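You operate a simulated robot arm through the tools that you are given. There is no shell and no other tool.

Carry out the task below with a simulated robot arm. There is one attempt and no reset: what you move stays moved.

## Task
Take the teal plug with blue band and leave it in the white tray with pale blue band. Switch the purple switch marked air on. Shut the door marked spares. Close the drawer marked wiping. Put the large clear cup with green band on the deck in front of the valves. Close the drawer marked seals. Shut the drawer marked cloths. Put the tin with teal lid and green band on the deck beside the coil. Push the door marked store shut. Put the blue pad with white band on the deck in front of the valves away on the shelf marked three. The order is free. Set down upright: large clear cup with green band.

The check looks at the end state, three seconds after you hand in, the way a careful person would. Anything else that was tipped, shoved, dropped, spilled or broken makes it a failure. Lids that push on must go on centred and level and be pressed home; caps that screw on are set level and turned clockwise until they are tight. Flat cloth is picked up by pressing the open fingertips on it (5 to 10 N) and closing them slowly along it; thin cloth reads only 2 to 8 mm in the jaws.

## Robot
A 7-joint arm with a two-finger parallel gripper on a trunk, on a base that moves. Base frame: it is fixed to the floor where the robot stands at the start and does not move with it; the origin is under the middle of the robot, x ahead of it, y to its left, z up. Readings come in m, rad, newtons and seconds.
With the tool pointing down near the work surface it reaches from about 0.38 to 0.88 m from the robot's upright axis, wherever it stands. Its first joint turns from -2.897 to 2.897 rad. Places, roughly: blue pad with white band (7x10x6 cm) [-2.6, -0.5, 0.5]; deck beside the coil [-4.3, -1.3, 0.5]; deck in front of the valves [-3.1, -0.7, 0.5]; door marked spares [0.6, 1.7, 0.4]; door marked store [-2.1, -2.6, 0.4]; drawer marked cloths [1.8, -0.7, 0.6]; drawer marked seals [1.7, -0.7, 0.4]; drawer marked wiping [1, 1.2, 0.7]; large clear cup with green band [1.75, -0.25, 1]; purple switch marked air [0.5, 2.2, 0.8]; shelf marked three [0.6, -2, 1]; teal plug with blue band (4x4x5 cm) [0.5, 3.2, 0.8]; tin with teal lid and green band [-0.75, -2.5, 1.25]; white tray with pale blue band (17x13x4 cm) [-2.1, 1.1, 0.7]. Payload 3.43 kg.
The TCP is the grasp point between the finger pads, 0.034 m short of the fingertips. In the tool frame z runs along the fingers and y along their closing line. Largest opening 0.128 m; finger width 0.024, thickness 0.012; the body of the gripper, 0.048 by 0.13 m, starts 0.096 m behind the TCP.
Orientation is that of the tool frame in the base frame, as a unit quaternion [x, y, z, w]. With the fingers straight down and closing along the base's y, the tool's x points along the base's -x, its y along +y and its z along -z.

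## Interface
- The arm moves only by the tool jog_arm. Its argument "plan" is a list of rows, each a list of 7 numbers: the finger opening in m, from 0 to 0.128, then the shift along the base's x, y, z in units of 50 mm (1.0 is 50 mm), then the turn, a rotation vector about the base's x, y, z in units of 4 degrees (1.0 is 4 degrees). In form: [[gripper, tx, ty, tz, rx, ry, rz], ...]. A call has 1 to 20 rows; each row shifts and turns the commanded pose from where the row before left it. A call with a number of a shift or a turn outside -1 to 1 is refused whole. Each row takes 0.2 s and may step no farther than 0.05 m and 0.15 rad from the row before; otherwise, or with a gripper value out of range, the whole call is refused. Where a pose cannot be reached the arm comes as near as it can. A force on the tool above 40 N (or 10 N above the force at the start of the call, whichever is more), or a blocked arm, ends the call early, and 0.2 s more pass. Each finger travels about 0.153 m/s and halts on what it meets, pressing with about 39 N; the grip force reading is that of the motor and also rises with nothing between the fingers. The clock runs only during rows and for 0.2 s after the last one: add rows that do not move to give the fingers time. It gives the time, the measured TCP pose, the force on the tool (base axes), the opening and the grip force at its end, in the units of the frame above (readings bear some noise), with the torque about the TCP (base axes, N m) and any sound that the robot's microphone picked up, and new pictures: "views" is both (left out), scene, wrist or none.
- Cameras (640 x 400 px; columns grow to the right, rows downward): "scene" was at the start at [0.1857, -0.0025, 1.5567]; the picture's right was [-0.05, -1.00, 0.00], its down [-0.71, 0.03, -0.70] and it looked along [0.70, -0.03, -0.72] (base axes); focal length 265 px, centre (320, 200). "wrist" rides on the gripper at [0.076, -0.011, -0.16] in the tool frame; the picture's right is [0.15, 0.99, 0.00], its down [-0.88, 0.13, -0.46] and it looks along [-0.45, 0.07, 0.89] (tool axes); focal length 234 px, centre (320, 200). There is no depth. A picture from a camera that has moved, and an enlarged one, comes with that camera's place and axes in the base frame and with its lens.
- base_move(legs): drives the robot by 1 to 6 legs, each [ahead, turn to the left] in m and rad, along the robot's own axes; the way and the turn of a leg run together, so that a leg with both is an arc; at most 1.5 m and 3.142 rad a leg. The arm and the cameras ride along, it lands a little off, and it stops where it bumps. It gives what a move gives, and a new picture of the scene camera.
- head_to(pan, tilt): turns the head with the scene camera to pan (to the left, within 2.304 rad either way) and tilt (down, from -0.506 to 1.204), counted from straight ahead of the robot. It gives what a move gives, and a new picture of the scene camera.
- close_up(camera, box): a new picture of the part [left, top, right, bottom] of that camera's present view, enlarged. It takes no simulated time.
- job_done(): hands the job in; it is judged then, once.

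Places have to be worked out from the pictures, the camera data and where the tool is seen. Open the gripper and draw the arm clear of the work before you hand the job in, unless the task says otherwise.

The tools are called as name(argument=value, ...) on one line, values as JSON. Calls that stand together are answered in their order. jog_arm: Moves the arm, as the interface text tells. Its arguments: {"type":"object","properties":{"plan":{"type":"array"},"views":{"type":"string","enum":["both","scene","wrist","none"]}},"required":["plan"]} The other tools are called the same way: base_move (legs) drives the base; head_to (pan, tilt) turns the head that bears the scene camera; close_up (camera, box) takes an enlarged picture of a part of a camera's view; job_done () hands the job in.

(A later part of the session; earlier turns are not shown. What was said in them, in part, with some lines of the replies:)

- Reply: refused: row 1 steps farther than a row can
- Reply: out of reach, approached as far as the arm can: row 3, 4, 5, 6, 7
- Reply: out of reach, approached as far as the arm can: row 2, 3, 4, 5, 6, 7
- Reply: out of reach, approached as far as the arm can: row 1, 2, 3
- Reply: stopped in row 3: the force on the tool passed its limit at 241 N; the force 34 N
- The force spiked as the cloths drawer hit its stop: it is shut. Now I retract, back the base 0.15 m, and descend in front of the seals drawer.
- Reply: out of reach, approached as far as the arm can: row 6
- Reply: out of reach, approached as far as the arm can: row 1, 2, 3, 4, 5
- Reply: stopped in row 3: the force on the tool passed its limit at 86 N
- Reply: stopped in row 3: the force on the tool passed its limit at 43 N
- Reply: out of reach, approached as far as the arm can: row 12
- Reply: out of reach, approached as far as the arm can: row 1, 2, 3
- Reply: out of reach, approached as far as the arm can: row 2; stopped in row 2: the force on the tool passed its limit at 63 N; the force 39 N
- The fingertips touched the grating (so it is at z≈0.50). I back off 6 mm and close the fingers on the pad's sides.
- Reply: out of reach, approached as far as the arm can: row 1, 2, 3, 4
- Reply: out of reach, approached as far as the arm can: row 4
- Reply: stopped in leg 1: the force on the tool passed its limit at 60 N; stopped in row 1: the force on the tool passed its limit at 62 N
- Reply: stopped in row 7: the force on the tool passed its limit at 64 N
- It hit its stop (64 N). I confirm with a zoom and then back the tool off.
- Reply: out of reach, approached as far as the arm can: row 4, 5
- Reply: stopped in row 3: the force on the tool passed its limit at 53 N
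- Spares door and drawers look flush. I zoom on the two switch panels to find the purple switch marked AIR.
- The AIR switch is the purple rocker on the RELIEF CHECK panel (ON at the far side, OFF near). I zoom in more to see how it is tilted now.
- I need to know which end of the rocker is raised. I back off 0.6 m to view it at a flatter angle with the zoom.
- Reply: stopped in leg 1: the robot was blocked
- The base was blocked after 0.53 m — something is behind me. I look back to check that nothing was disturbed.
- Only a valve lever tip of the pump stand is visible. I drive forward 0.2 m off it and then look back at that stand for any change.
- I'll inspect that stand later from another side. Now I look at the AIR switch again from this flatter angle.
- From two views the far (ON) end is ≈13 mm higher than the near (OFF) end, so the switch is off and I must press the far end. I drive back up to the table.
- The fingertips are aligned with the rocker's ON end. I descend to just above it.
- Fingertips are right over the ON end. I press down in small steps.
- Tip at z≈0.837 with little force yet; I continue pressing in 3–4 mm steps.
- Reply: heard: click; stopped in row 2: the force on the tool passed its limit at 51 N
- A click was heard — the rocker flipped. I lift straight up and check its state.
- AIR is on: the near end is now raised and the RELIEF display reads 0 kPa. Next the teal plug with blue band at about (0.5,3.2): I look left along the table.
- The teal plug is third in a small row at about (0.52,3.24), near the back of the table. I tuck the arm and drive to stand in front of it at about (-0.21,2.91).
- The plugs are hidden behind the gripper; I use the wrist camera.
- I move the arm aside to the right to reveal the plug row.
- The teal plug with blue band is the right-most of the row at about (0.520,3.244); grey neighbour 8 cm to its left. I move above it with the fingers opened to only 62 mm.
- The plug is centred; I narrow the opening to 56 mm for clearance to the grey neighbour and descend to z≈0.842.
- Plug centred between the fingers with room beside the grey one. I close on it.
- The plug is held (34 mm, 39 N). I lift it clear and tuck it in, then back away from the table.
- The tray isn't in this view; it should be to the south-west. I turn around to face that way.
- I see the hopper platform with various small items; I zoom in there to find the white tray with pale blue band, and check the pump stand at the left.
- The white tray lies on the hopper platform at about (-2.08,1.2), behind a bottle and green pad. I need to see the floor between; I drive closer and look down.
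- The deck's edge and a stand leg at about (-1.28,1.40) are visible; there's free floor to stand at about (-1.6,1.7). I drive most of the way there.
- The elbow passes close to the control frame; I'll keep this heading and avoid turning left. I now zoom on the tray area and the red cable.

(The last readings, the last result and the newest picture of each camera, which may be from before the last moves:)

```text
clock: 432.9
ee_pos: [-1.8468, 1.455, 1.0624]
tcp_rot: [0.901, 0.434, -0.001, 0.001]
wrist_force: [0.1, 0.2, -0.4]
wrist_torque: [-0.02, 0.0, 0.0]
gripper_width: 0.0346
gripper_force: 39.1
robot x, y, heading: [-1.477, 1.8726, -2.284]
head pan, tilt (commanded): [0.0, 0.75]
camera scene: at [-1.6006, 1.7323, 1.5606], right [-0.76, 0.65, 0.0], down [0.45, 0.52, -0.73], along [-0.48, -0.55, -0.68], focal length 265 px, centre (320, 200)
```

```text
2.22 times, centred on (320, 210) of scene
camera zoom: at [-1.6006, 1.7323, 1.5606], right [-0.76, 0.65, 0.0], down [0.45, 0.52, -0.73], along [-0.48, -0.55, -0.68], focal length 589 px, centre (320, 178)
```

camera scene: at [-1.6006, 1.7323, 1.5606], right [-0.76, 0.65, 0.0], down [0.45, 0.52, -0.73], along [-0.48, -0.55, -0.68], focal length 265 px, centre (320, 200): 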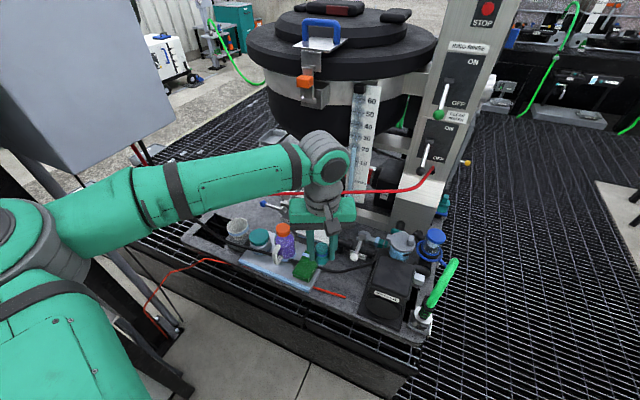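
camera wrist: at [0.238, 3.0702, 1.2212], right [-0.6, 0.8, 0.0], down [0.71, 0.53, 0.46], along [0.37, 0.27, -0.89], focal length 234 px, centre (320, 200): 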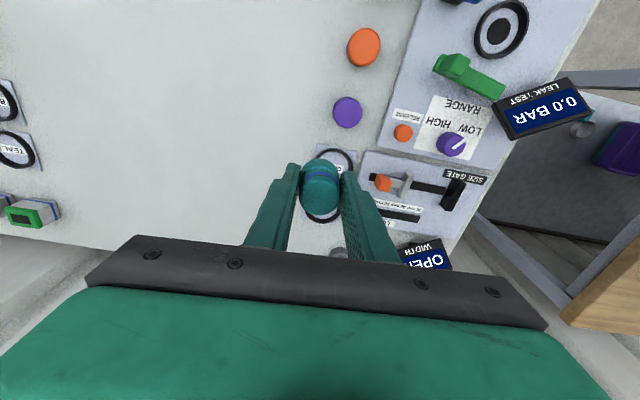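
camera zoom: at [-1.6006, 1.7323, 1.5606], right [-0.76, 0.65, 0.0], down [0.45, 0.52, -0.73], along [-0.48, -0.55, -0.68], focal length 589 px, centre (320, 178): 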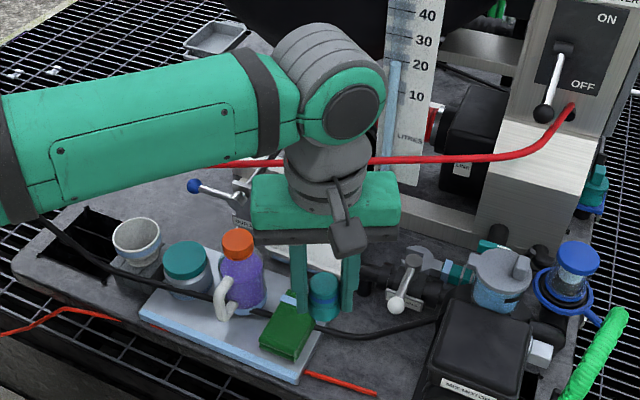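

The red cable hangs above the tray region at z≈0.97–1.0, so a purely vertical approach would touch it. I raise the gripper high to get a clear look at the tray.

jog_arm(plan=[[0.01, 0.2, 0.2, 0.9, 0, 0, 0], [0.01, 0.1, 0.1, 0.9, 0, 0, 0], [0.01, 0, 0, 0.9, 0, 0, 0], [0.01, 0, 0, 0.9, 0, 0, 0], [0.01, 0, 0, 0.9, 0, 0, 0]], views="scene")

close_up(camera="scene", box=[200, 150, 440, 310])

```text
clock: 434.1
ee_pos: [-1.8313, 1.4724, 1.2866]
tcp_rot: [0.901, 0.435, 0.0, 0.001]
wrist_force: [0.2, -0.4, -0.7]
wrist_torque: [0.02, -0.01, 0.03]
gripper_width: 0.0347
gripper_force: 39.0
robot x, y, heading: [-1.4743, 1.8724, -2.286]
head pan, tilt (commanded): [0.0, 0.75]
camera scene: at [-1.6006, 1.7323, 1.5605], right [-0.76, 0.66, 0.0], down [0.45, 0.52, -0.73], along [-0.48, -0.55, -0.68], focal length 265 px, centre (320, 200)
```

scene: 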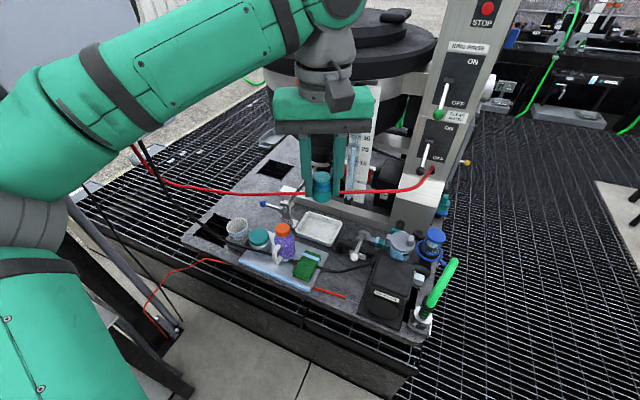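

```text
2.50 times, centred on (320, 230) of scene
camera zoom: at [-1.6006, 1.7323, 1.5605], right [-0.76, 0.66, 0.0], down [0.45, 0.52, -0.73], along [-0.48, -0.55, -0.68], focal length 663 px, centre (320, 125)
```

zoom: 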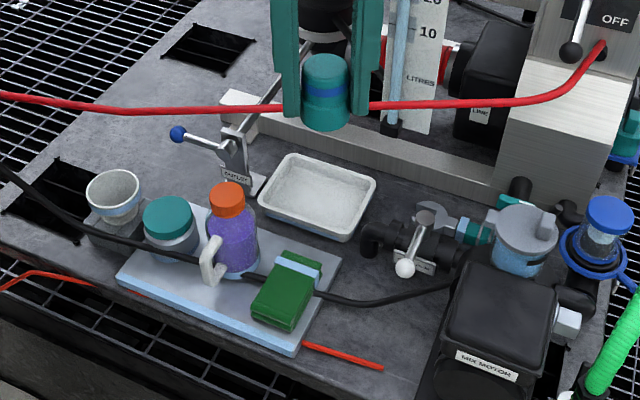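

Now the white tray with its pale-blue band is clearly visible (centre ≈(-2.107,1.147), rim z≈0.67). I take the wrist view to locate the red cable too.

close_up(camera="wrist", box=[0, 0, 640, 400])

```text
1.00 times, centred on (320, 200) of wrist (not enlarged: the box is as wide or as high as the picture)
camera zoom: at [-1.7919, 1.5381, 1.4454], right [0.86, -0.5, 0.0], down [-0.45, -0.77, 0.46], along [-0.23, -0.4, -0.89], focal length 234 px, centre (320, 200)
```

zoom: 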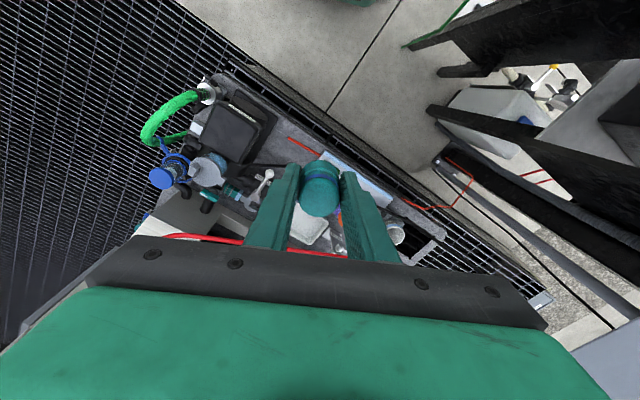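

The cable crosses at z≈0.975 about 8–11 cm on my side of the tray centre, so I'll go in under it along a 48°-pitched tool axis. First I drive 8 cm closer, then pitch and lower to a pre-pose behind the tray.

base_move(legs=[[0.08, 0]])

jog_arm(plan=[[0.01, -0.143, -0.06, -0.676, -0.7839, 0.6215, 0], [0.01, -0.143, -0.06, -0.676, -0.7839, 0.6215, 0], [0.01, -0.143, -0.06, -0.676, -0.7839, 0.6215, 0], [0.01, -0.143, -0.06, -0.676, -0.7839, 0.6215, 0], [0.01, -0.143, -0.06, -0.676, -0.7839, 0.6215, 0], [0.01, -0.143, -0.06, -0.676, -0.7839, 0.6215, 0]], views="both")

```text
clock: 435.2
ee_pos: [-1.8856, 1.4108, 1.2852]
tcp_rot: [0.901, 0.434, 0.0, 0.001]
wrist_force: [-0.7, -0.2, -0.9]
wrist_torque: [0.0, 0.03, 0.01]
gripper_width: 0.0345
gripper_force: 39.3
robot x, y, heading: [-1.5313, 1.8126, -2.288]
head pan, tilt (commanded): [0.0, 0.75]
camera scene: at [-1.6546, 1.6705, 1.5605], right [-0.75, 0.66, 0.0], down [0.45, 0.51, -0.73], along [-0.48, -0.55, -0.68], focal length 265 px, centre (320, 200)
```

scene: 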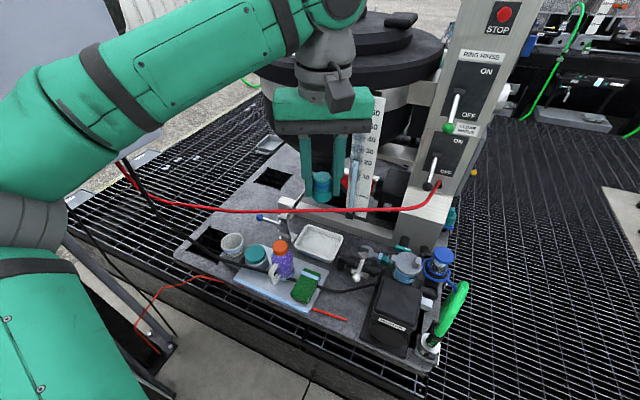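

```text
clock: 436.6
ee_pos: [-1.9283, 1.392, 1.0821]
tcp_rot: [0.881, 0.424, -0.189, 0.092]
wrist_force: [-0.2, 0.0, -0.8]
wrist_torque: [0.0, -0.01, -0.01]
gripper_width: 0.0346
gripper_force: 38.9
robot x, y, heading: [-1.531, 1.8139, -2.289]
head pan, tilt (commanded): [0.0, 0.75]
camera scene: at [-1.6545, 1.6707, 1.5606], right [-0.75, 0.66, 0.0], down [0.45, 0.51, -0.73], along [-0.48, -0.55, -0.68], focal length 265 px, centre (320, 200)
camera wrist: at [-1.853, 1.5043, 1.197], right [0.86, -0.51, -0.06], down [-0.28, -0.56, 0.78], along [-0.43, -0.65, -0.63], focal length 234 px, centre (320, 200)
```

scene: 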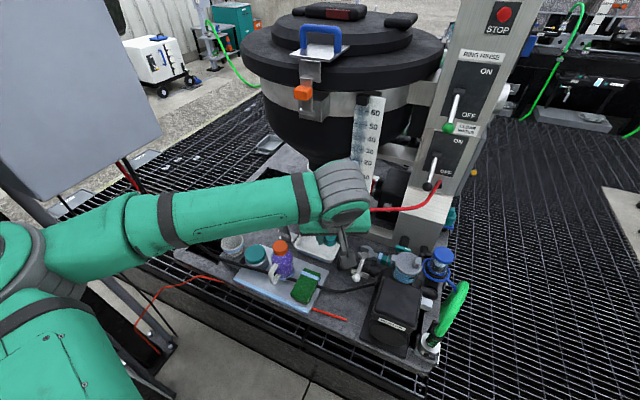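
wrist: 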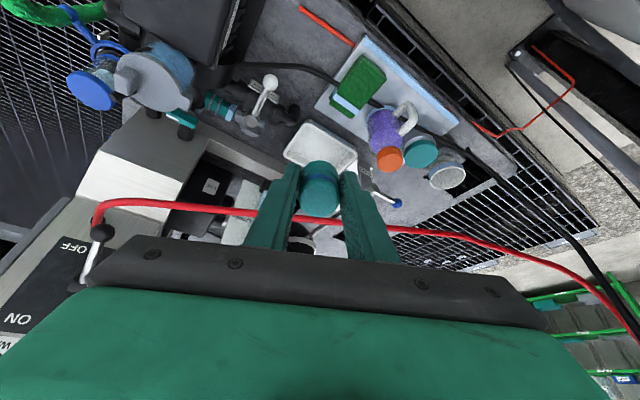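

Very useful view: the cable passes behind the fingers, and the tray lies beyond and below. I zoom on the tray to refine its corners.

close_up(camera="wrist", box=[250, 90, 410, 200])

close_up(camera="scene", box=[220, 190, 420, 330])

```text
3.64 times, centred on (330, 145) of wrist
camera zoom: at [-1.853, 1.5043, 1.197], right [0.86, -0.51, -0.06], down [-0.28, -0.56, 0.78], along [-0.43, -0.65, -0.63], focal length 852 px, centre (284, 400)
```

zoom: 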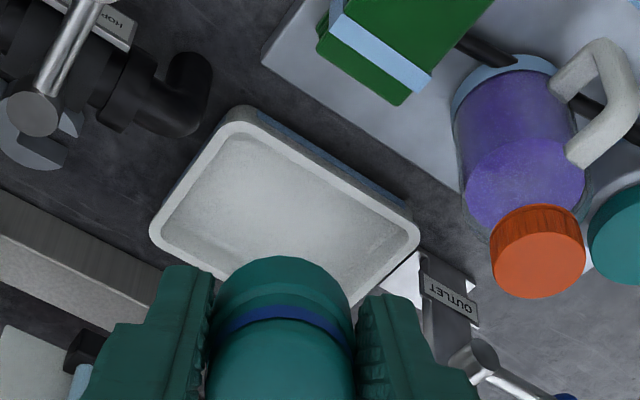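

```text
2.86 times, centred on (320, 260) of scene
camera zoom: at [-1.6545, 1.6707, 1.5606], right [-0.75, 0.66, 0.0], down [0.45, 0.51, -0.73], along [-0.48, -0.55, -0.68], focal length 758 px, centre (320, 29)
```

zoom: 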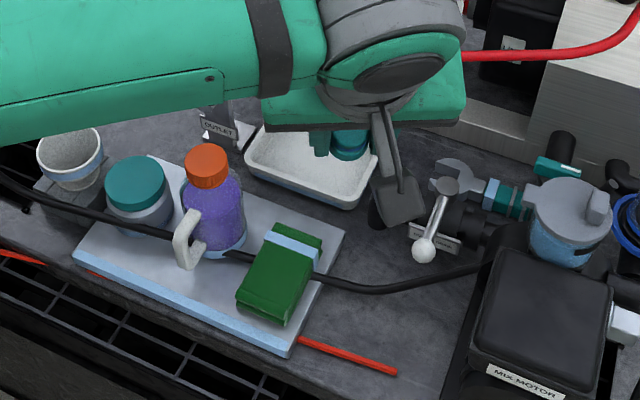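

Tray centre is (-2.106,1.139) with its long side across my view. I continue to the pre-pose: 6 more rows pitching down to z≈0.874.

jog_arm(plan=[[0.01, -0.106, -0.093, -0.694, -0.7839, 0.6215, 0], [0.01, -0.106, -0.093, -0.694, -0.7839, 0.6215, 0], [0.01, -0.106, -0.093, -0.694, -0.7839, 0.6215, 0], [0.01, -0.106, -0.093, -0.694, -0.7839, 0.6215, 0], [0.01, -0.106, -0.093, -0.694, -0.7839, 0.6215, 0], [0.01, -0.106, -0.093, -0.694, -0.7839, 0.6215, 0]], views="both")

```text
clock: 438.0
ee_pos: [-1.9597, 1.3627, 0.8734]
tcp_rot: [0.822, 0.396, -0.368, 0.179]
wrist_force: [0.5, -0.1, -1.6]
wrist_torque: [-0.01, 0.04, -0.05]
gripper_width: 0.0343
gripper_force: 39.1
robot x, y, heading: [-1.5323, 1.8113, -2.289]
head pan, tilt (commanded): [0.0, 0.75]
camera scene: at [-1.6541, 1.6705, 1.5606], right [-0.75, 0.66, 0.0], down [0.45, 0.51, -0.73], along [-0.48, -0.55, -0.68], focal length 265 px, centre (320, 200)
camera wrist: at [-1.8621, 1.5034, 0.9238], right [0.84, -0.54, -0.11], down [-0.05, -0.27, 0.96], along [-0.55, -0.8, -0.26], focal length 234 px, centre (320, 200)
```

scene: 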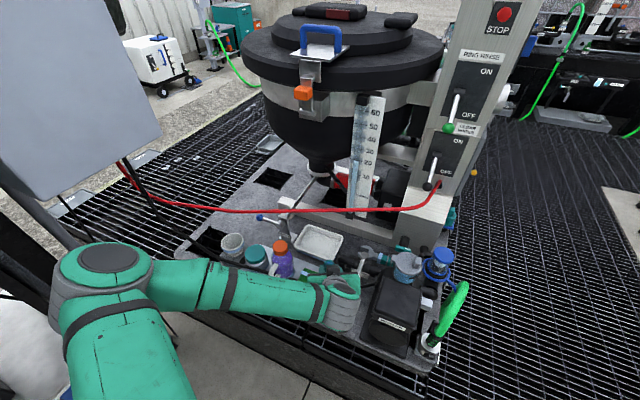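
wrist: 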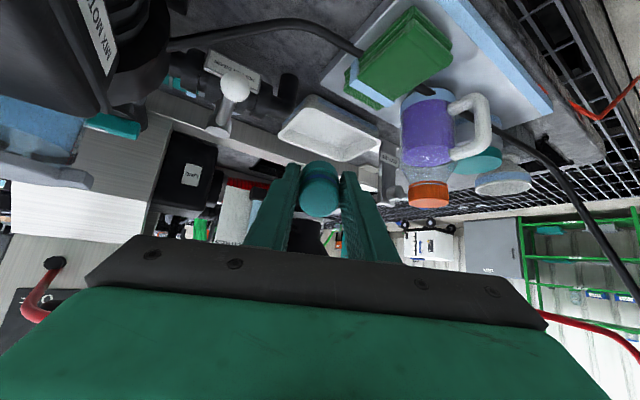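

The lane between lever and bottle towards the tray is clear. I advance 0.2 m along the tool axis under the cable.

jog_arm(plan=[[0.01, -0.37, -0.469, -0.532, 0, 0, 0], [0.01, -0.37, -0.469, -0.532, 0, 0, 0], [0.01, -0.37, -0.469, -0.532, 0, 0, 0], [0.01, -0.37, -0.469, -0.532, 0, 0, 0], [0.01, -0.37, -0.469, -0.532, 0, 0, 0]], views="both")

```text
clock: 439.2
ee_pos: [-2.0452, 1.2194, 0.7621]
tcp_rot: [0.823, 0.396, -0.367, 0.178]
wrist_force: [0.6, 0.0, -0.4]
wrist_torque: [0.0, 0.02, 0.01]
gripper_width: 0.0344
gripper_force: 38.8
out of reach, approached as far as the arm can: row 1, 2, 3
robot x, y, heading: [-1.5302, 1.8113, -2.284]
head pan, tilt (commanded): [0.0, 0.75]
camera scene: at [-1.6543, 1.6707, 1.5606], right [-0.75, 0.66, 0.0], down [0.45, 0.51, -0.73], along [-0.48, -0.55, -0.68], focal length 265 px, centre (320, 200)
camera wrist: at [-1.9488, 1.3597, 0.8132], right [0.84, -0.54, -0.11], down [-0.05, -0.27, 0.96], along [-0.55, -0.8, -0.26], focal length 234 px, centre (320, 200)
```

scene: 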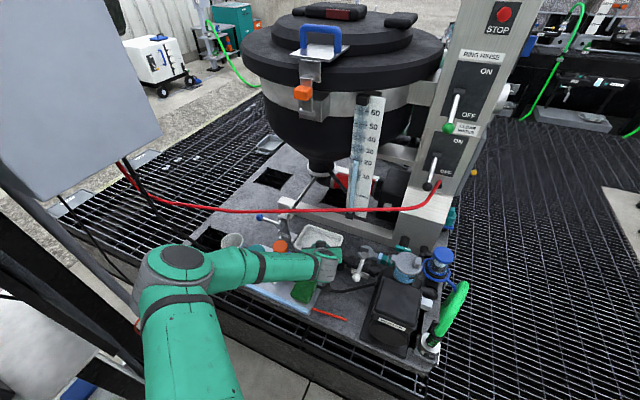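
wrist: 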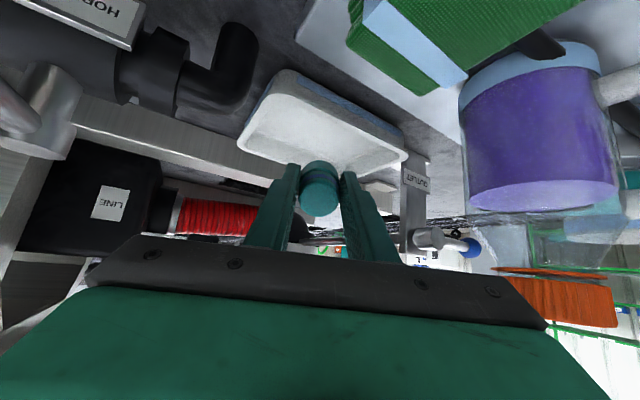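

The plug hangs at the tray's near rim. I move 6 cm further in horizontally, still above the rim, before lowering.

jog_arm(plan=[[0.01, -0.36, -0.2, 0, 0, 0, 0], [0.01, -0.36, -0.2, 0, 0, 0, 0], [0.01, -0.36, -0.2, 0, 0, 0, 0]], views="both")

```text
clock: 440.0
ee_pos: [-2.0981, 1.1893, 0.7621]
tcp_rot: [0.822, 0.397, -0.367, 0.179]
wrist_force: [0.4, 0.5, -0.6]
wrist_torque: [0.02, 0.01, 0.0]
gripper_width: 0.0345
gripper_force: 38.7
robot x, y, heading: [-1.5334, 1.8107, -2.29]
head pan, tilt (commanded): [0.0, 0.75]
camera scene: at [-1.6544, 1.6707, 1.5605], right [-0.75, 0.66, 0.0], down [0.45, 0.51, -0.73], along [-0.48, -0.55, -0.68], focal length 265 px, centre (320, 200)
camera wrist: at [-2.0007, 1.3299, 0.8126], right [0.84, -0.54, -0.11], down [-0.05, -0.27, 0.96], along [-0.55, -0.8, -0.26], focal length 234 px, centre (320, 200)
```

scene: 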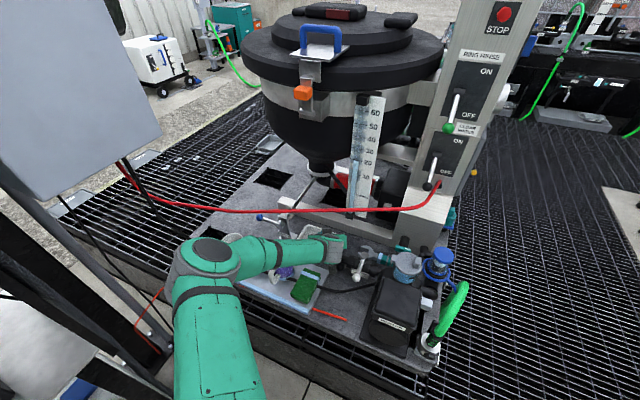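
wrist: 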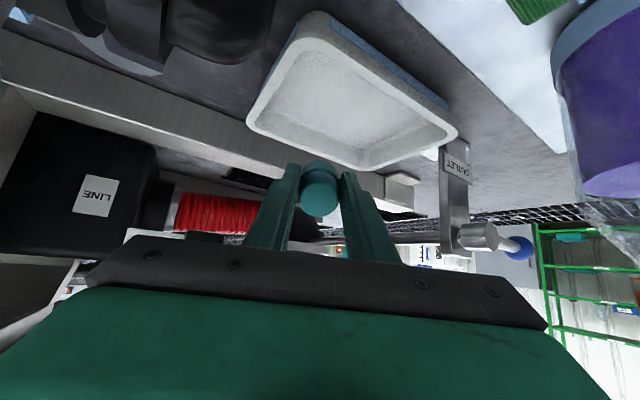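

The target spot is inside the tray in this view. I lower 5 cm, then ease the pitch back by 12° (raising the camera and wrist clearance) while continuing down.

jog_arm(plan=[[0.01, 0, 0, -0.5, 0, 0, 0], [0.01, 0, 0, -0.5, 0, 0, 0], [0.01, -0.05, -0.06, -0.1, 0.7839, -0.6215, 0], [0.01, -0.05, -0.06, -0.1, 0.7839, -0.6215, 0], [0.01, -0.05, -0.06, -0.1, 0.7839, -0.6215, 0]], views="both")

```text
clock: 441.2
ee_pos: [-2.1054, 1.1829, 0.6988]
tcp_rot: [0.856, 0.413, -0.28, 0.135]
wrist_force: [0.3, -0.3, -1.5]
wrist_torque: [-0.02, -0.04, 0.02]
gripper_width: 0.0345
gripper_force: 39.5
robot x, y, heading: [-1.5298, 1.812, -2.291]
head pan, tilt (commanded): [0.0, 0.75]
camera scene: at [-1.6544, 1.6706, 1.5605], right [-0.75, 0.66, 0.0], down [0.45, 0.51, -0.73], along [-0.48, -0.55, -0.68], focal length 265 px, centre (320, 200)
camera wrist: at [-2.0164, 1.3112, 0.783], right [0.85, -0.52, -0.08], down [-0.17, -0.43, 0.89], along [-0.5, -0.74, -0.45], focal length 234 px, centre (320, 200)
```

scene: 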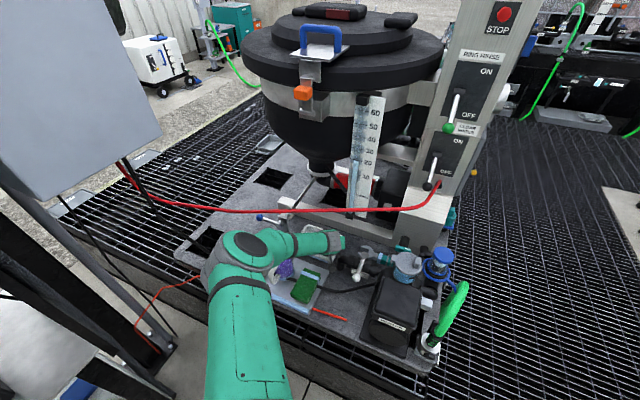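
wrist: 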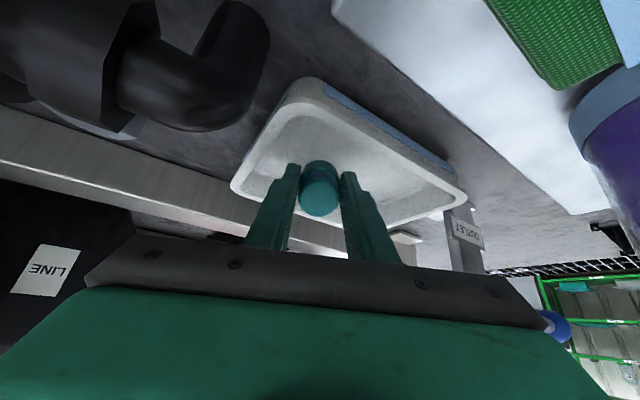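

The plug is now within the tray's rim. I lower in 4–5 mm steps until it touches the tray floor.

jog_arm(plan=[[0.01, 0, 0, -0.1, 0, 0, 0], [0.01, 0, 0, -0.1, 0, 0, 0], [0.01, 0, 0, -0.1, 0, 0, 0]], views="wrist")

```text
clock: 442.0
ee_pos: [-2.1049, 1.1803, 0.688]
tcp_rot: [0.856, 0.412, -0.282, 0.136]
wrist_force: [-7.6, -4.5, 32.4]
wrist_torque: [-0.49, 0.52, -0.05]
gripper_width: 0.0346
gripper_force: 38.9
robot x, y, heading: [-1.5325, 1.8098, -2.284]
head pan, tilt (commanded): [0.0, 0.75]
camera wrist: at [-2.0171, 1.3092, 0.7709], right [0.85, -0.52, -0.09], down [-0.17, -0.42, 0.89], along [-0.5, -0.74, -0.45], focal length 234 px, centre (320, 200)
```

wrist: 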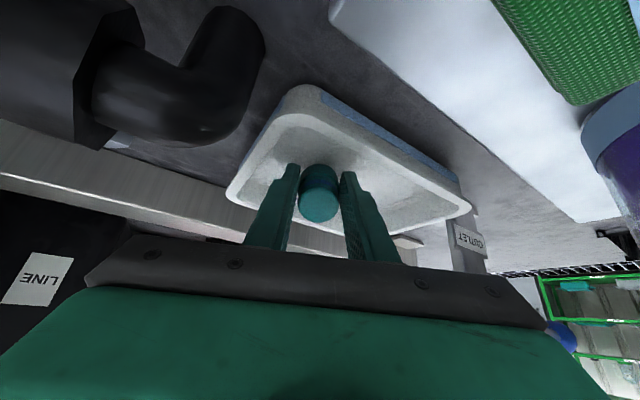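

Contact with the tray floor. I relieve the load by 3 mm and open the fingers gently.

jog_arm(plan=[[0.01, 0, 0, 0.06, 0, 0, 0], [0.01, 0, 0, 0, 0, 0, 0]], views="none")

jog_arm(plan=[[0.04, 0, 0, 0, 0, 0, 0], [0.05, 0, 0, 0, 0, 0, 0], [0.06, 0, 0, 0, 0, 0, 0], [0.06, 0, 0, 0, 0, 0, 0]], views="both")

close_up(camera="wrist", box=[200, 70, 480, 260])

```text
clock: 442.6
ee_pos: [-2.1044, 1.1811, 0.6871]
tcp_rot: [0.856, 0.412, -0.28, 0.136]
wrist_force: [-3.4, -7.4, 27.5]
wrist_torque: [-0.55, 0.39, 0.04]
gripper_width: 0.0344
gripper_force: 39.0
robot x, y, heading: [-1.53, 1.8145, -2.287]
head pan, tilt (commanded): [0.0, 0.75]
```

```text
clock: 443.6
ee_pos: [-2.1048, 1.1835, 0.6851]
tcp_rot: [0.856, 0.413, -0.279, 0.135]
wrist_force: [4.3, -1.8, 9.4]
wrist_torque: [0.05, 0.22, 0.04]
gripper_width: 0.0579
gripper_force: 0.0
robot x, y, heading: [-1.5303, 1.8085, -2.281]
head pan, tilt (commanded): [0.0, 0.75]
camera scene: at [-1.6542, 1.6708, 1.5606], right [-0.75, 0.66, 0.0], down [0.45, 0.51, -0.73], along [-0.48, -0.55, -0.68], focal length 265 px, centre (320, 200)
camera wrist: at [-2.0157, 1.3123, 0.7702], right [0.85, -0.52, -0.08], down [-0.17, -0.43, 0.89], along [-0.5, -0.74, -0.45], focal length 234 px, centre (320, 200)
```

scene: 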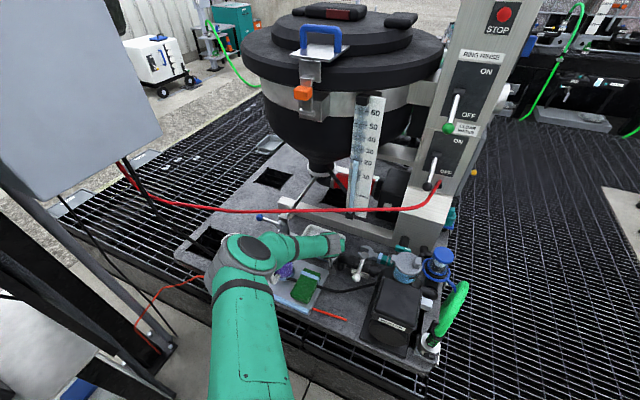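
wrist: 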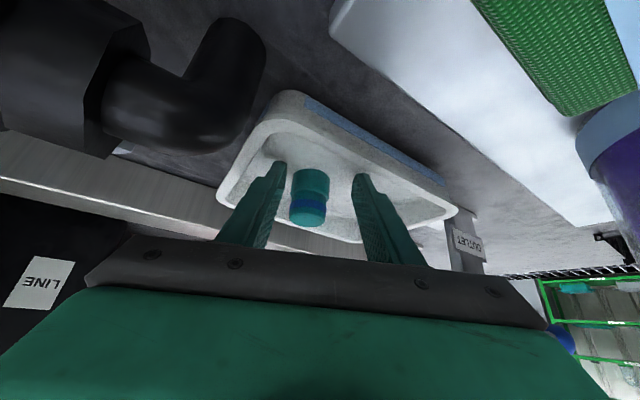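

```text
2.11 times, centred on (340, 165) of wrist
camera zoom: at [-2.0157, 1.3123, 0.7702], right [0.85, -0.52, -0.08], down [-0.17, -0.43, 0.89], along [-0.5, -0.74, -0.45], focal length 493 px, centre (278, 274)
```

zoom: 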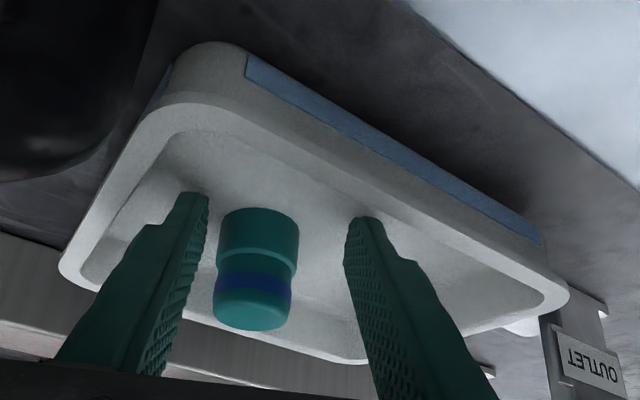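

The plug settled upright inside the tray between the open fingers. I withdraw slowly back along the tool axis.

jog_arm(plan=[[0.058, 0.07, 0.09, 0.16, 0, 0, 0], [0.058, 0.146, 0.185, 0.323, 0, 0, 0], [0.058, 0.22, 0.277, 0.484, 0, 0, 0]], views="wrist")

close_up(camera="wrist", box=[200, 40, 480, 230])

```text
clock: 444.4
ee_pos: [-2.0823, 1.2087, 0.7344]
tcp_rot: [0.856, 0.413, -0.28, 0.135]
wrist_force: [-0.4, 0.5, 0.8]
wrist_torque: [-0.03, 0.04, -0.03]
gripper_width: 0.0581
gripper_force: 0.1
robot x, y, heading: [-1.5339, 1.8122, -2.284]
head pan, tilt (commanded): [0.0, 0.75]
camera wrist: at [-1.9934, 1.3388, 0.8194], right [0.85, -0.52, -0.09], down [-0.17, -0.43, 0.89], along [-0.5, -0.74, -0.45], focal length 234 px, centre (320, 200)
```

wrist: 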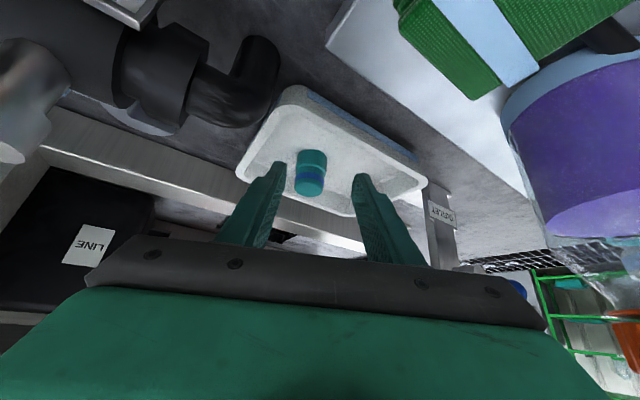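

```text
2.11 times, centred on (340, 135) of wrist
camera zoom: at [-1.9934, 1.3388, 0.8194], right [0.85, -0.52, -0.09], down [-0.17, -0.43, 0.89], along [-0.5, -0.74, -0.45], focal length 493 px, centre (278, 337)
```

zoom: 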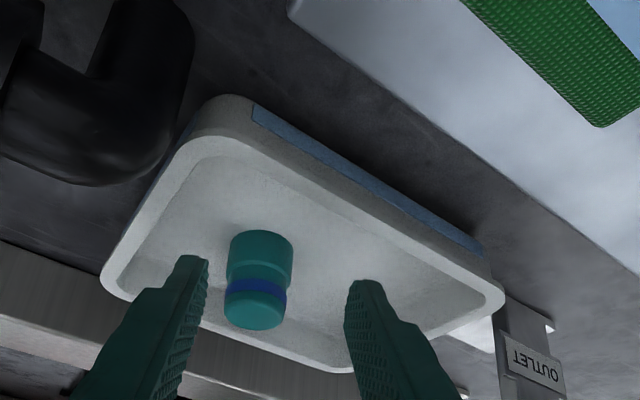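

The plug stands upright in the tray. I keep withdrawing along the tool axis until I'm out from under the cable.

jog_arm(plan=[[0.058, 0.35, 0.44, 0.75, 0, 0, 0], [0.058, 0.35, 0.44, 0.75, 0, 0, 0], [0.058, 0.4, 0.5, 0.65, 0, 0, 0], [0.058, 0.45, 0.55, 0.55, 0, 0, 0], [0.058, 0.5, 0.6, 0.5, 0, 0, 0]], views="both")

close_up(camera="scene", box=[220, 190, 420, 330])

```text
clock: 445.6
ee_pos: [-1.9811, 1.3361, 0.8932]
tcp_rot: [0.856, 0.412, -0.279, 0.136]
wrist_force: [1.1, -0.4, -0.6]
wrist_torque: [0.02, -0.02, 0.0]
gripper_width: 0.0578
gripper_force: 0.0
robot x, y, heading: [-1.5299, 1.8124, -2.289]
head pan, tilt (commanded): [0.0, 0.75]
camera scene: at [-1.6547, 1.6704, 1.5605], right [-0.75, 0.66, 0.0], down [0.45, 0.51, -0.73], along [-0.48, -0.55, -0.68], focal length 265 px, centre (320, 200)
camera wrist: at [-1.8922, 1.4652, 0.9779], right [0.85, -0.52, -0.08], down [-0.17, -0.43, 0.89], along [-0.5, -0.74, -0.45], focal length 234 px, centre (320, 200)
```

scene: 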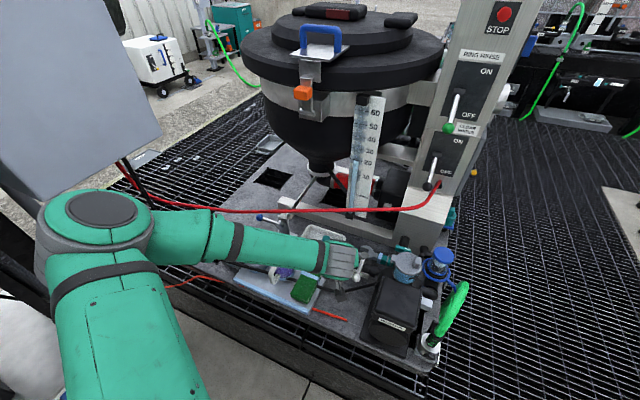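
wrist: 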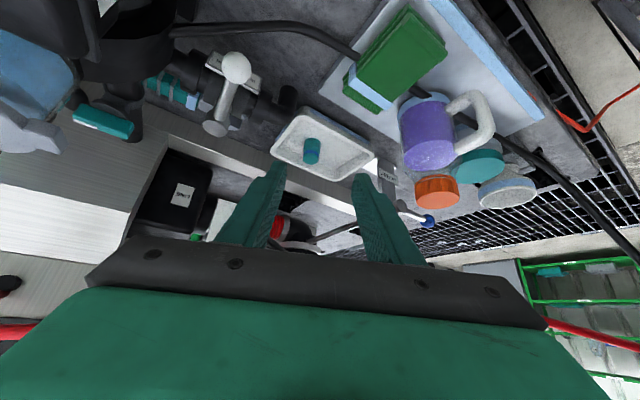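

```text
2.86 times, centred on (320, 260) of scene
camera zoom: at [-1.6547, 1.6704, 1.5605], right [-0.75, 0.66, 0.0], down [0.45, 0.51, -0.73], along [-0.48, -0.55, -0.68], focal length 758 px, centre (320, 29)
```

zoom: 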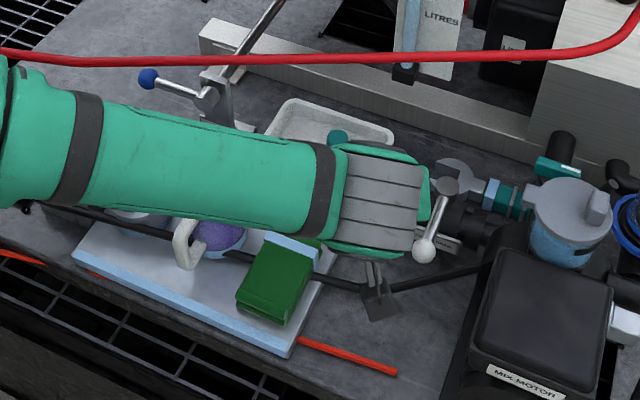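

The plug is in the tray and everything around is untouched. I raise the arm while bringing the tool back to vertical, reversing my way in.

jog_arm(plan=[[0.058, 0.212, 0.166, 0.871, 0.7839, -0.6215, 0], [0.058, 0.212, 0.166, 0.871, 0.7839, -0.6215, 0], [0.058, 0.212, 0.166, 0.871, 0.7839, -0.6215, 0], [0.058, 0.212, 0.166, 0.871, 0.7839, -0.6215, 0], [0.058, 0.212, 0.166, 0.871, 0.7839, -0.6215, 0], [0.058, 0.212, 0.166, 0.871, 0.7839, -0.6215, 0], [0.058, 0.212, 0.166, 0.871, 0.7839, -0.6215, 0], [0.058, 0.212, 0.166, 0.871, 0.7839, -0.6215, 0], [0.058, 0.212, 0.166, 0.871, 0.7839, -0.6215, 0]], views="both")

close_up(camera="scene", box=[200, 190, 440, 330])

```text
clock: 447.6
ee_pos: [-1.8843, 1.4099, 1.287]
tcp_rot: [0.901, 0.434, -0.001, 0.0]
wrist_force: [0.6, 0.8, 0.2]
wrist_torque: [0.0, 0.01, 0.02]
gripper_width: 0.0579
gripper_force: 0.1
robot x, y, heading: [-1.5321, 1.8094, -2.285]
head pan, tilt (commanded): [0.0, 0.75]
camera scene: at [-1.6544, 1.6706, 1.5606], right [-0.75, 0.66, 0.0], down [0.45, 0.51, -0.73], along [-0.48, -0.55, -0.68], focal length 265 px, centre (320, 200)
camera wrist: at [-1.845, 1.4767, 1.447], right [0.86, -0.5, 0.0], down [-0.45, -0.77, 0.46], along [-0.23, -0.4, -0.89], focal length 234 px, centre (320, 200)
```

scene: 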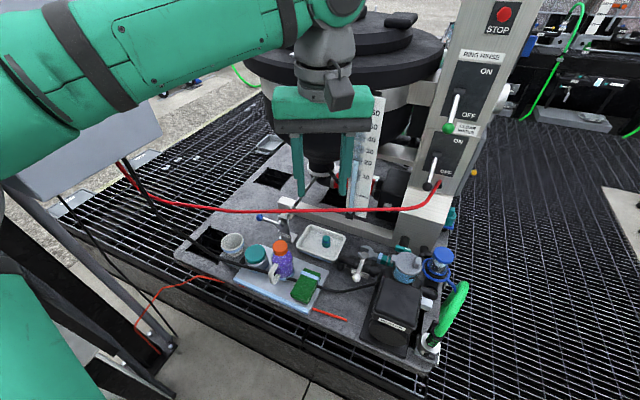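
wrist: 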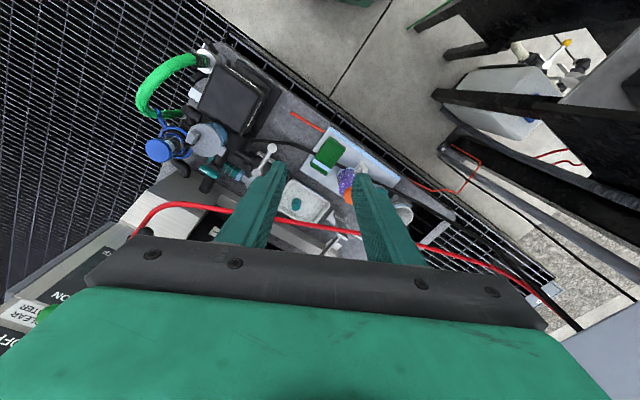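

```text
2.67 times, centred on (320, 260) of scene
camera zoom: at [-1.6544, 1.6706, 1.5606], right [-0.75, 0.66, 0.0], down [0.45, 0.51, -0.73], along [-0.48, -0.55, -0.68], focal length 707 px, centre (320, 40)
```

zoom: 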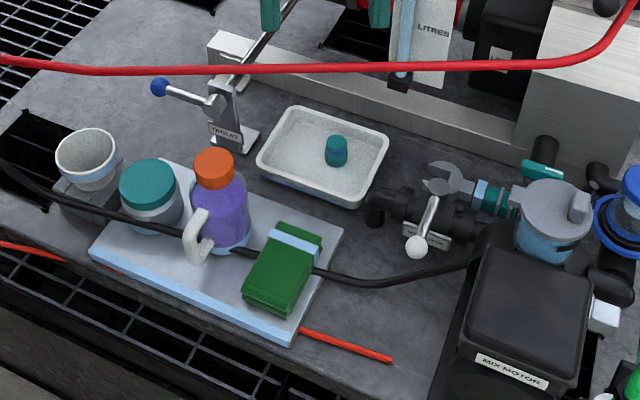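

The plug stands in the tray, neighbours undisturbed. I retrace my way out: back 8 cm, lower the arm to its earlier compact height, then reverse along the same line I came.

base_move(legs=[[-0.08, 0]])

jog_arm(plan=[[0.058, -0.06, -0.06, -0.9, 0, 0, 0], [0.058, -0.06, -0.06, -0.9, 0, 0, 0], [0.058, -0.06, -0.06, -0.9, 0, 0, 0], [0.058, -0.06, -0.06, -0.9, 0, 0, 0], [0.058, -0.06, -0.06, -0.9, 0, 0, 0]], views="scene")

base_move(legs=[[-0.7, 0]])

```text
clock: 448.6
ee_pos: [-1.8313, 1.4699, 1.2875]
tcp_rot: [0.901, 0.434, -0.001, 0.0]
wrist_force: [0.9, 0.1, -0.1]
wrist_torque: [0.02, -0.01, 0.0]
gripper_width: 0.0582
gripper_force: 0.1
robot x, y, heading: [-1.4838, 1.8722, -2.29]
head pan, tilt (commanded): [0.0, 0.75]
camera scene: at [-1.6017, 1.7317, 1.5606], right [-0.75, 0.66, 0.0], down [0.45, 0.51, -0.73], along [-0.48, -0.55, -0.68], focal length 265 px, centre (320, 200)
```

scene: 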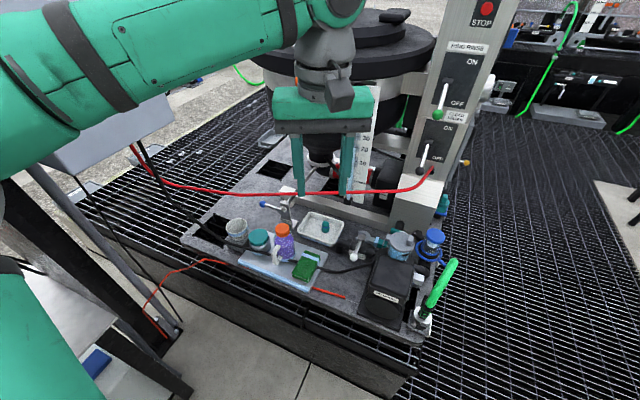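

```text
clock: 449.8
ee_pos: [-1.8482, 1.4566, 1.0603]
tcp_rot: [0.901, 0.433, -0.002, 0.001]
wrist_force: [0.2, 0.3, 0.3]
wrist_torque: [0.01, 0.02, -0.02]
gripper_width: 0.0579
gripper_force: 0.0
robot x, y, heading: [-1.4821, 1.8735, -2.285]
head pan, tilt (commanded): [0.0, 0.75]
camera scene: at [-1.6016, 1.7319, 1.5606], right [-0.75, 0.66, 0.0], down [0.45, 0.51, -0.73], along [-0.48, -0.55, -0.68], focal length 265 px, centre (320, 200)
```

scene: 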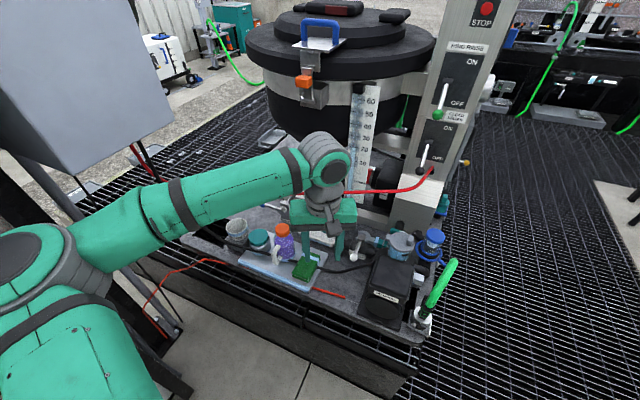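

```text
clock: 453.7
ee_pos: [-1.385, 1.9906, 1.0608]
tcp_rot: [0.903, 0.43, 0.0, 0.0]
wrist_force: [-0.3, 0.3, -0.5]
wrist_torque: [0.0, 0.0, -0.01]
gripper_width: 0.0582
gripper_force: 0.1
robot x, y, heading: [-1.0147, 2.4007, -2.294]
head pan, tilt (commanded): [0.0, 0.75]
camera scene: at [-1.1372, 2.2627, 1.5606], right [-0.75, 0.66, 0.0], down [0.45, 0.51, -0.73], along [-0.48, -0.55, -0.68], focal length 265 px, centre (320, 200)
```

scene: 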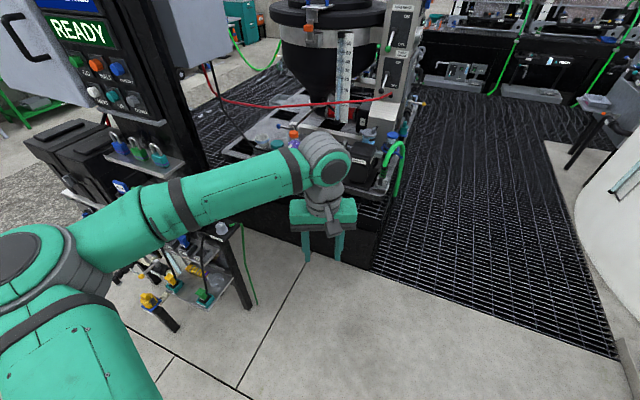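

Clear of the frame. Now I inspect the valve stand my rear touched earlier, by panning left.

head_to(pan=0.9, tilt=0.75)

head_to(pan=1.3, tilt=0.6)

```text
clock: 454.9
ee_pos: [-1.3847, 1.9897, 1.06]
tcp_rot: [0.903, 0.43, 0.0, 0.0]
wrist_force: [0.1, 0.2, 0.3]
wrist_torque: [0.01, -0.02, 0.0]
gripper_width: 0.058
gripper_force: 0.1
robot x, y, heading: [-1.0137, 2.3973, -2.295]
head pan, tilt (commanded): [0.901, 0.75]
camera scene: at [-1.0678, 2.2431, 1.5605], right [-0.98, -0.17, 0.0], down [-0.12, 0.67, -0.73], along [0.13, -0.72, -0.68], focal length 265 px, centre (320, 200)
```

scene: 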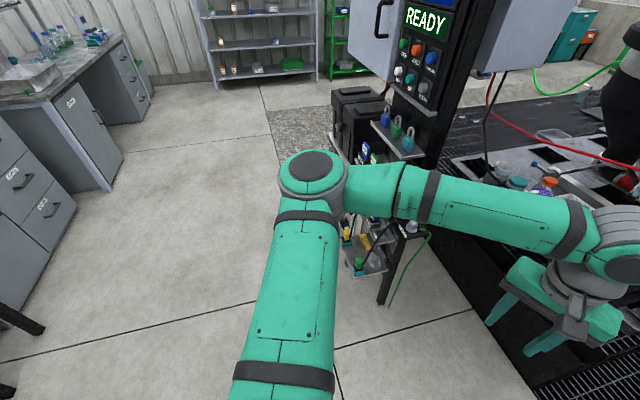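

```text
clock: 455.8
ee_pos: [-1.3848, 1.9905, 1.0607]
tcp_rot: [0.903, 0.429, -0.001, 0.001]
wrist_force: [0.4, -0.5, 0.8]
wrist_torque: [0.01, -0.03, 0.0]
gripper_width: 0.0583
gripper_force: 0.0
robot x, y, heading: [-1.0119, 2.4004, -2.296]
head pan, tilt (commanded): [1.3, 0.6]
camera scene: at [-1.0342, 2.2506, 1.5734], right [-0.84, -0.54, 0.0], down [-0.31, 0.47, -0.82], along [0.45, -0.69, -0.57], focal length 265 px, centre (320, 200)
```

scene: 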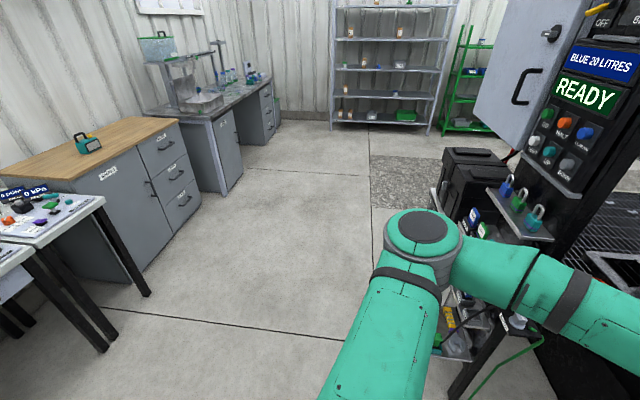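

Doors and drawers all look shut from here. To verify the valve stand, I drive round to near my starting place and repeat the first view for comparison.

base_move(legs=[[0, 1.517], [1.14, 0], [0, -0.65], [1.4, 0], [0, 1.43]])

head_to(pan=1.9, tilt=0.5)

close_up(camera="scene", box=[60, 150, 300, 380])

```text
clock: 478.4
ee_pos: [0.5884, 0.2099, 1.0604]
tcp_rot: [-0.024, 1.0, -0.001, 0.001]
wrist_force: [0.0, -0.4, 0.6]
wrist_torque: [-0.01, -0.01, -0.01]
gripper_width: 0.058
gripper_force: 0.2
robot x, y, heading: [0.0317, 0.2168, 0.01]
head pan, tilt (commanded): [1.3, 0.6]
camera scene: at [0.1619, 0.3012, 1.5734], right [0.97, -0.26, 0.0], down [-0.15, -0.55, -0.83], along [0.21, 0.8, -0.56], focal length 265 px, centre (320, 200)
```

scene: 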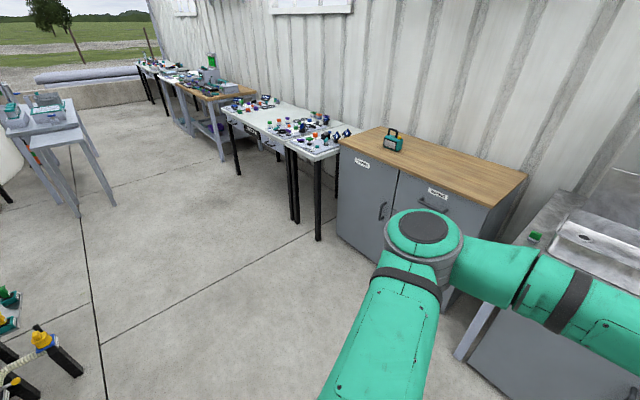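

```text
clock: 479.4
ee_pos: [0.5885, 0.2114, 1.0613]
tcp_rot: [-0.025, 1.0, 0.001, 0.001]
wrist_force: [-0.4, -0.5, 0.5]
wrist_torque: [-0.01, 0.02, 0.01]
gripper_width: 0.0582
gripper_force: 0.1
robot x, y, heading: [0.0333, 0.2136, 0.005]
head pan, tilt (commanded): [1.901, 0.499]
camera scene: at [0.1089, 0.3017, 1.5825], right [0.94, 0.33, 0.0], down [0.16, -0.45, -0.88], along [-0.29, 0.83, -0.48], focal length 265 px, centre (320, 200)
```

scene: 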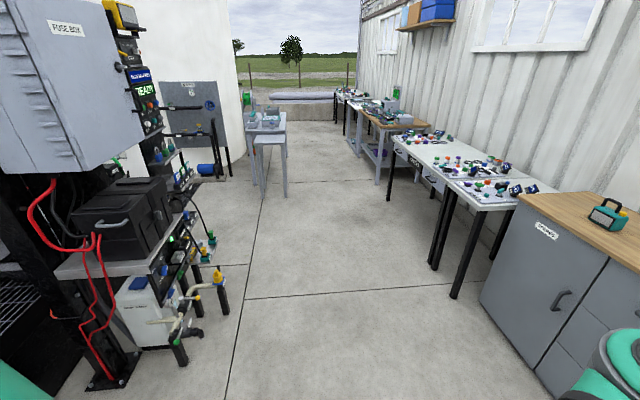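

```text
1.74 times, centred on (180, 265) of scene
camera zoom: at [0.1089, 0.3017, 1.5825], right [0.94, 0.33, 0.0], down [0.16, -0.45, -0.88], along [-0.29, 0.83, -0.48], focal length 461 px, centre (564, 87)
```

zoom: 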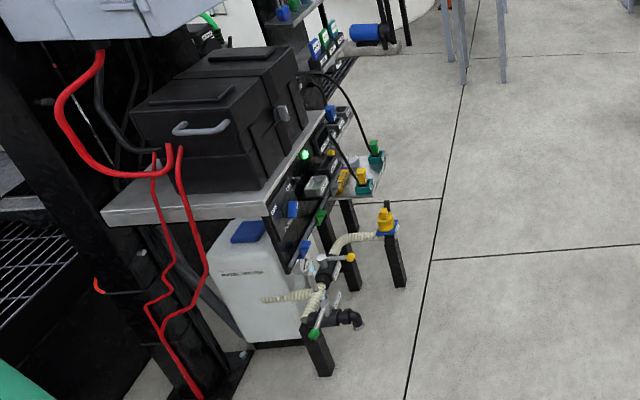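

The stand's posts and valves are where they were at the start. A last look at the bench drawers, and I open the gripper fully with the arm tucked clear.

jog_arm(plan=[[0.1, 0, 0, 0, 0, 0, 0], [0.128, 0, 0, 0, 0, 0, 0], [0.128, 0, 0, 0, 0, 0, 0]], views="none")

head_to(pan=-0.45, tilt=0.4)

head_to(pan=0.7, tilt=0.5)

head_to(pan=2.3, tilt=0.25)

```text
clock: 480.2
ee_pos: [0.589, 0.2117, 1.0611]
tcp_rot: [-0.024, 1.0, 0.0, 0.0]
wrist_force: [0.1, -0.7, -0.1]
wrist_torque: [0.0, -0.01, -0.02]
gripper_width: 0.128
gripper_force: 0.1
robot x, y, heading: [0.0363, 0.215, 0.006]
head pan, tilt (commanded): [1.901, 0.499]
```

```text
clock: 482.4
ee_pos: [0.5894, 0.2116, 1.0615]
tcp_rot: [-0.024, 1.0, 0.0, 0.001]
wrist_force: [0.7, 0.9, 0.0]
wrist_torque: [-0.01, 0.03, 0.02]
gripper_width: 0.128
gripper_force: 0.0
robot x, y, heading: [0.0347, 0.2163, 0.006]
head pan, tilt (commanded): [-0.45, 0.4]
camera scene: at [0.2227, 0.1762, 1.5917], right [-0.43, -0.9, 0.0], down [-0.35, 0.17, -0.92], along [0.83, -0.39, -0.39], focal length 265 px, centre (320, 200)
```

scene: 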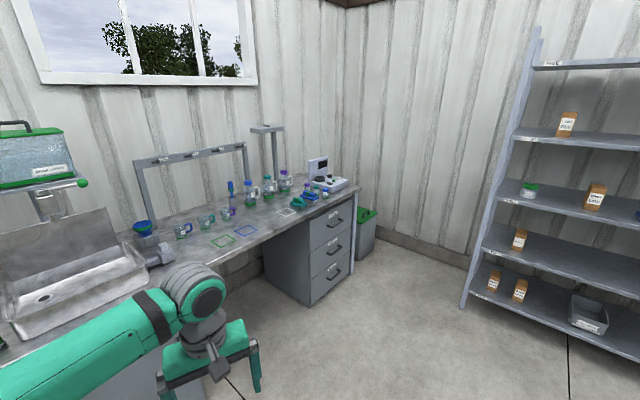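

```text
clock: 483.8
ee_pos: [0.5893, 0.212, 1.0612]
tcp_rot: [-0.024, 1.0, 0.0, 0.001]
wrist_force: [0.3, 1.1, -0.5]
wrist_torque: [0.0, 0.01, -0.02]
gripper_width: 0.1282
gripper_force: 0.0
robot x, y, heading: [0.0361, 0.2133, 0.008]
head pan, tilt (commanded): [0.7, 0.499]
camera scene: at [0.2081, 0.2749, 1.5825], right [0.65, -0.76, 0.0], down [-0.36, -0.31, -0.88], along [0.67, 0.57, -0.48], focal length 265 px, centre (320, 200)
```

scene: 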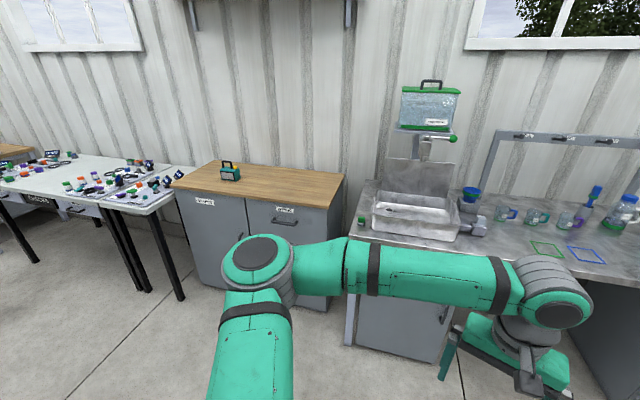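

```text
clock: 485.4
ee_pos: [0.5885, 0.2112, 1.0608]
tcp_rot: [-0.024, 1.0, 0.001, 0.001]
wrist_force: [-0.3, 0.9, 0.6]
wrist_torque: [0.01, -0.02, -0.01]
gripper_width: 0.128
gripper_force: 0.1
robot x, y, heading: [0.0327, 0.2147, 0.01]
head pan, tilt (commanded): [2.3, 0.25]
camera scene: at [0.0762, 0.285, 1.6056], right [0.74, 0.67, 0.0], down [0.17, -0.18, -0.97], along [-0.65, 0.72, -0.25], focal length 265 px, centre (320, 200)
```

scene: 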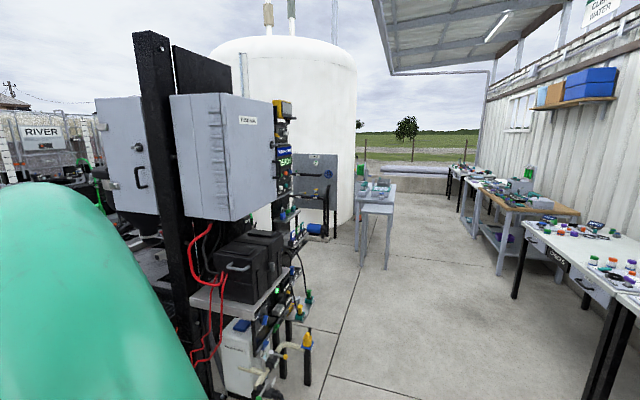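

All ten items are done: the bench drawers, spares door, wiping drawer and store door look shut. The AIR switch is on, the plug stands in the tray, and the pad, cup and tin are set down in place. The gripper is open and the arm is clear, so I hand the job in.

job_done()

```text
The job is handed in.
```

I handed the job in with all ten items done. The last pictures show nothing else tipped or moved.

| Item | State at hand-in |
|---|---|
| Drawers cloths, seals and wiping | Pushed to a firm stop, fronts flush |
| Doors spares and store | Pushed to a firm stop, flush in the pictures |
| Purple switch marked air | On: it clicked and its display now reads 0 kPa |
| Large clear cup with green band | Upright on the deck in front of the valves |
| Tin with teal lid and green band | Upright on the deck beside the coil |
| Blue pad with white band | Flat on shelf three, between the box and the grey bin |
| Teal plug with blue band | Standing in the white tray with pale blue band |

- **Tin position:** the tin stands about 10 cm nearer the valves than the listed spot. The hose across the lane kept the robot from getting closer.
- **Bump while reversing:** while backing away from the switch table, the robot's rear touched the valve stand behind it and stopped. I looked at the stand again from near the start place, and its posts and valves were where they had been.
- **Last seen:** I last saw the cup and tin just after placing them, about 225 s of simulated time before hand-in. Both stood upright then.
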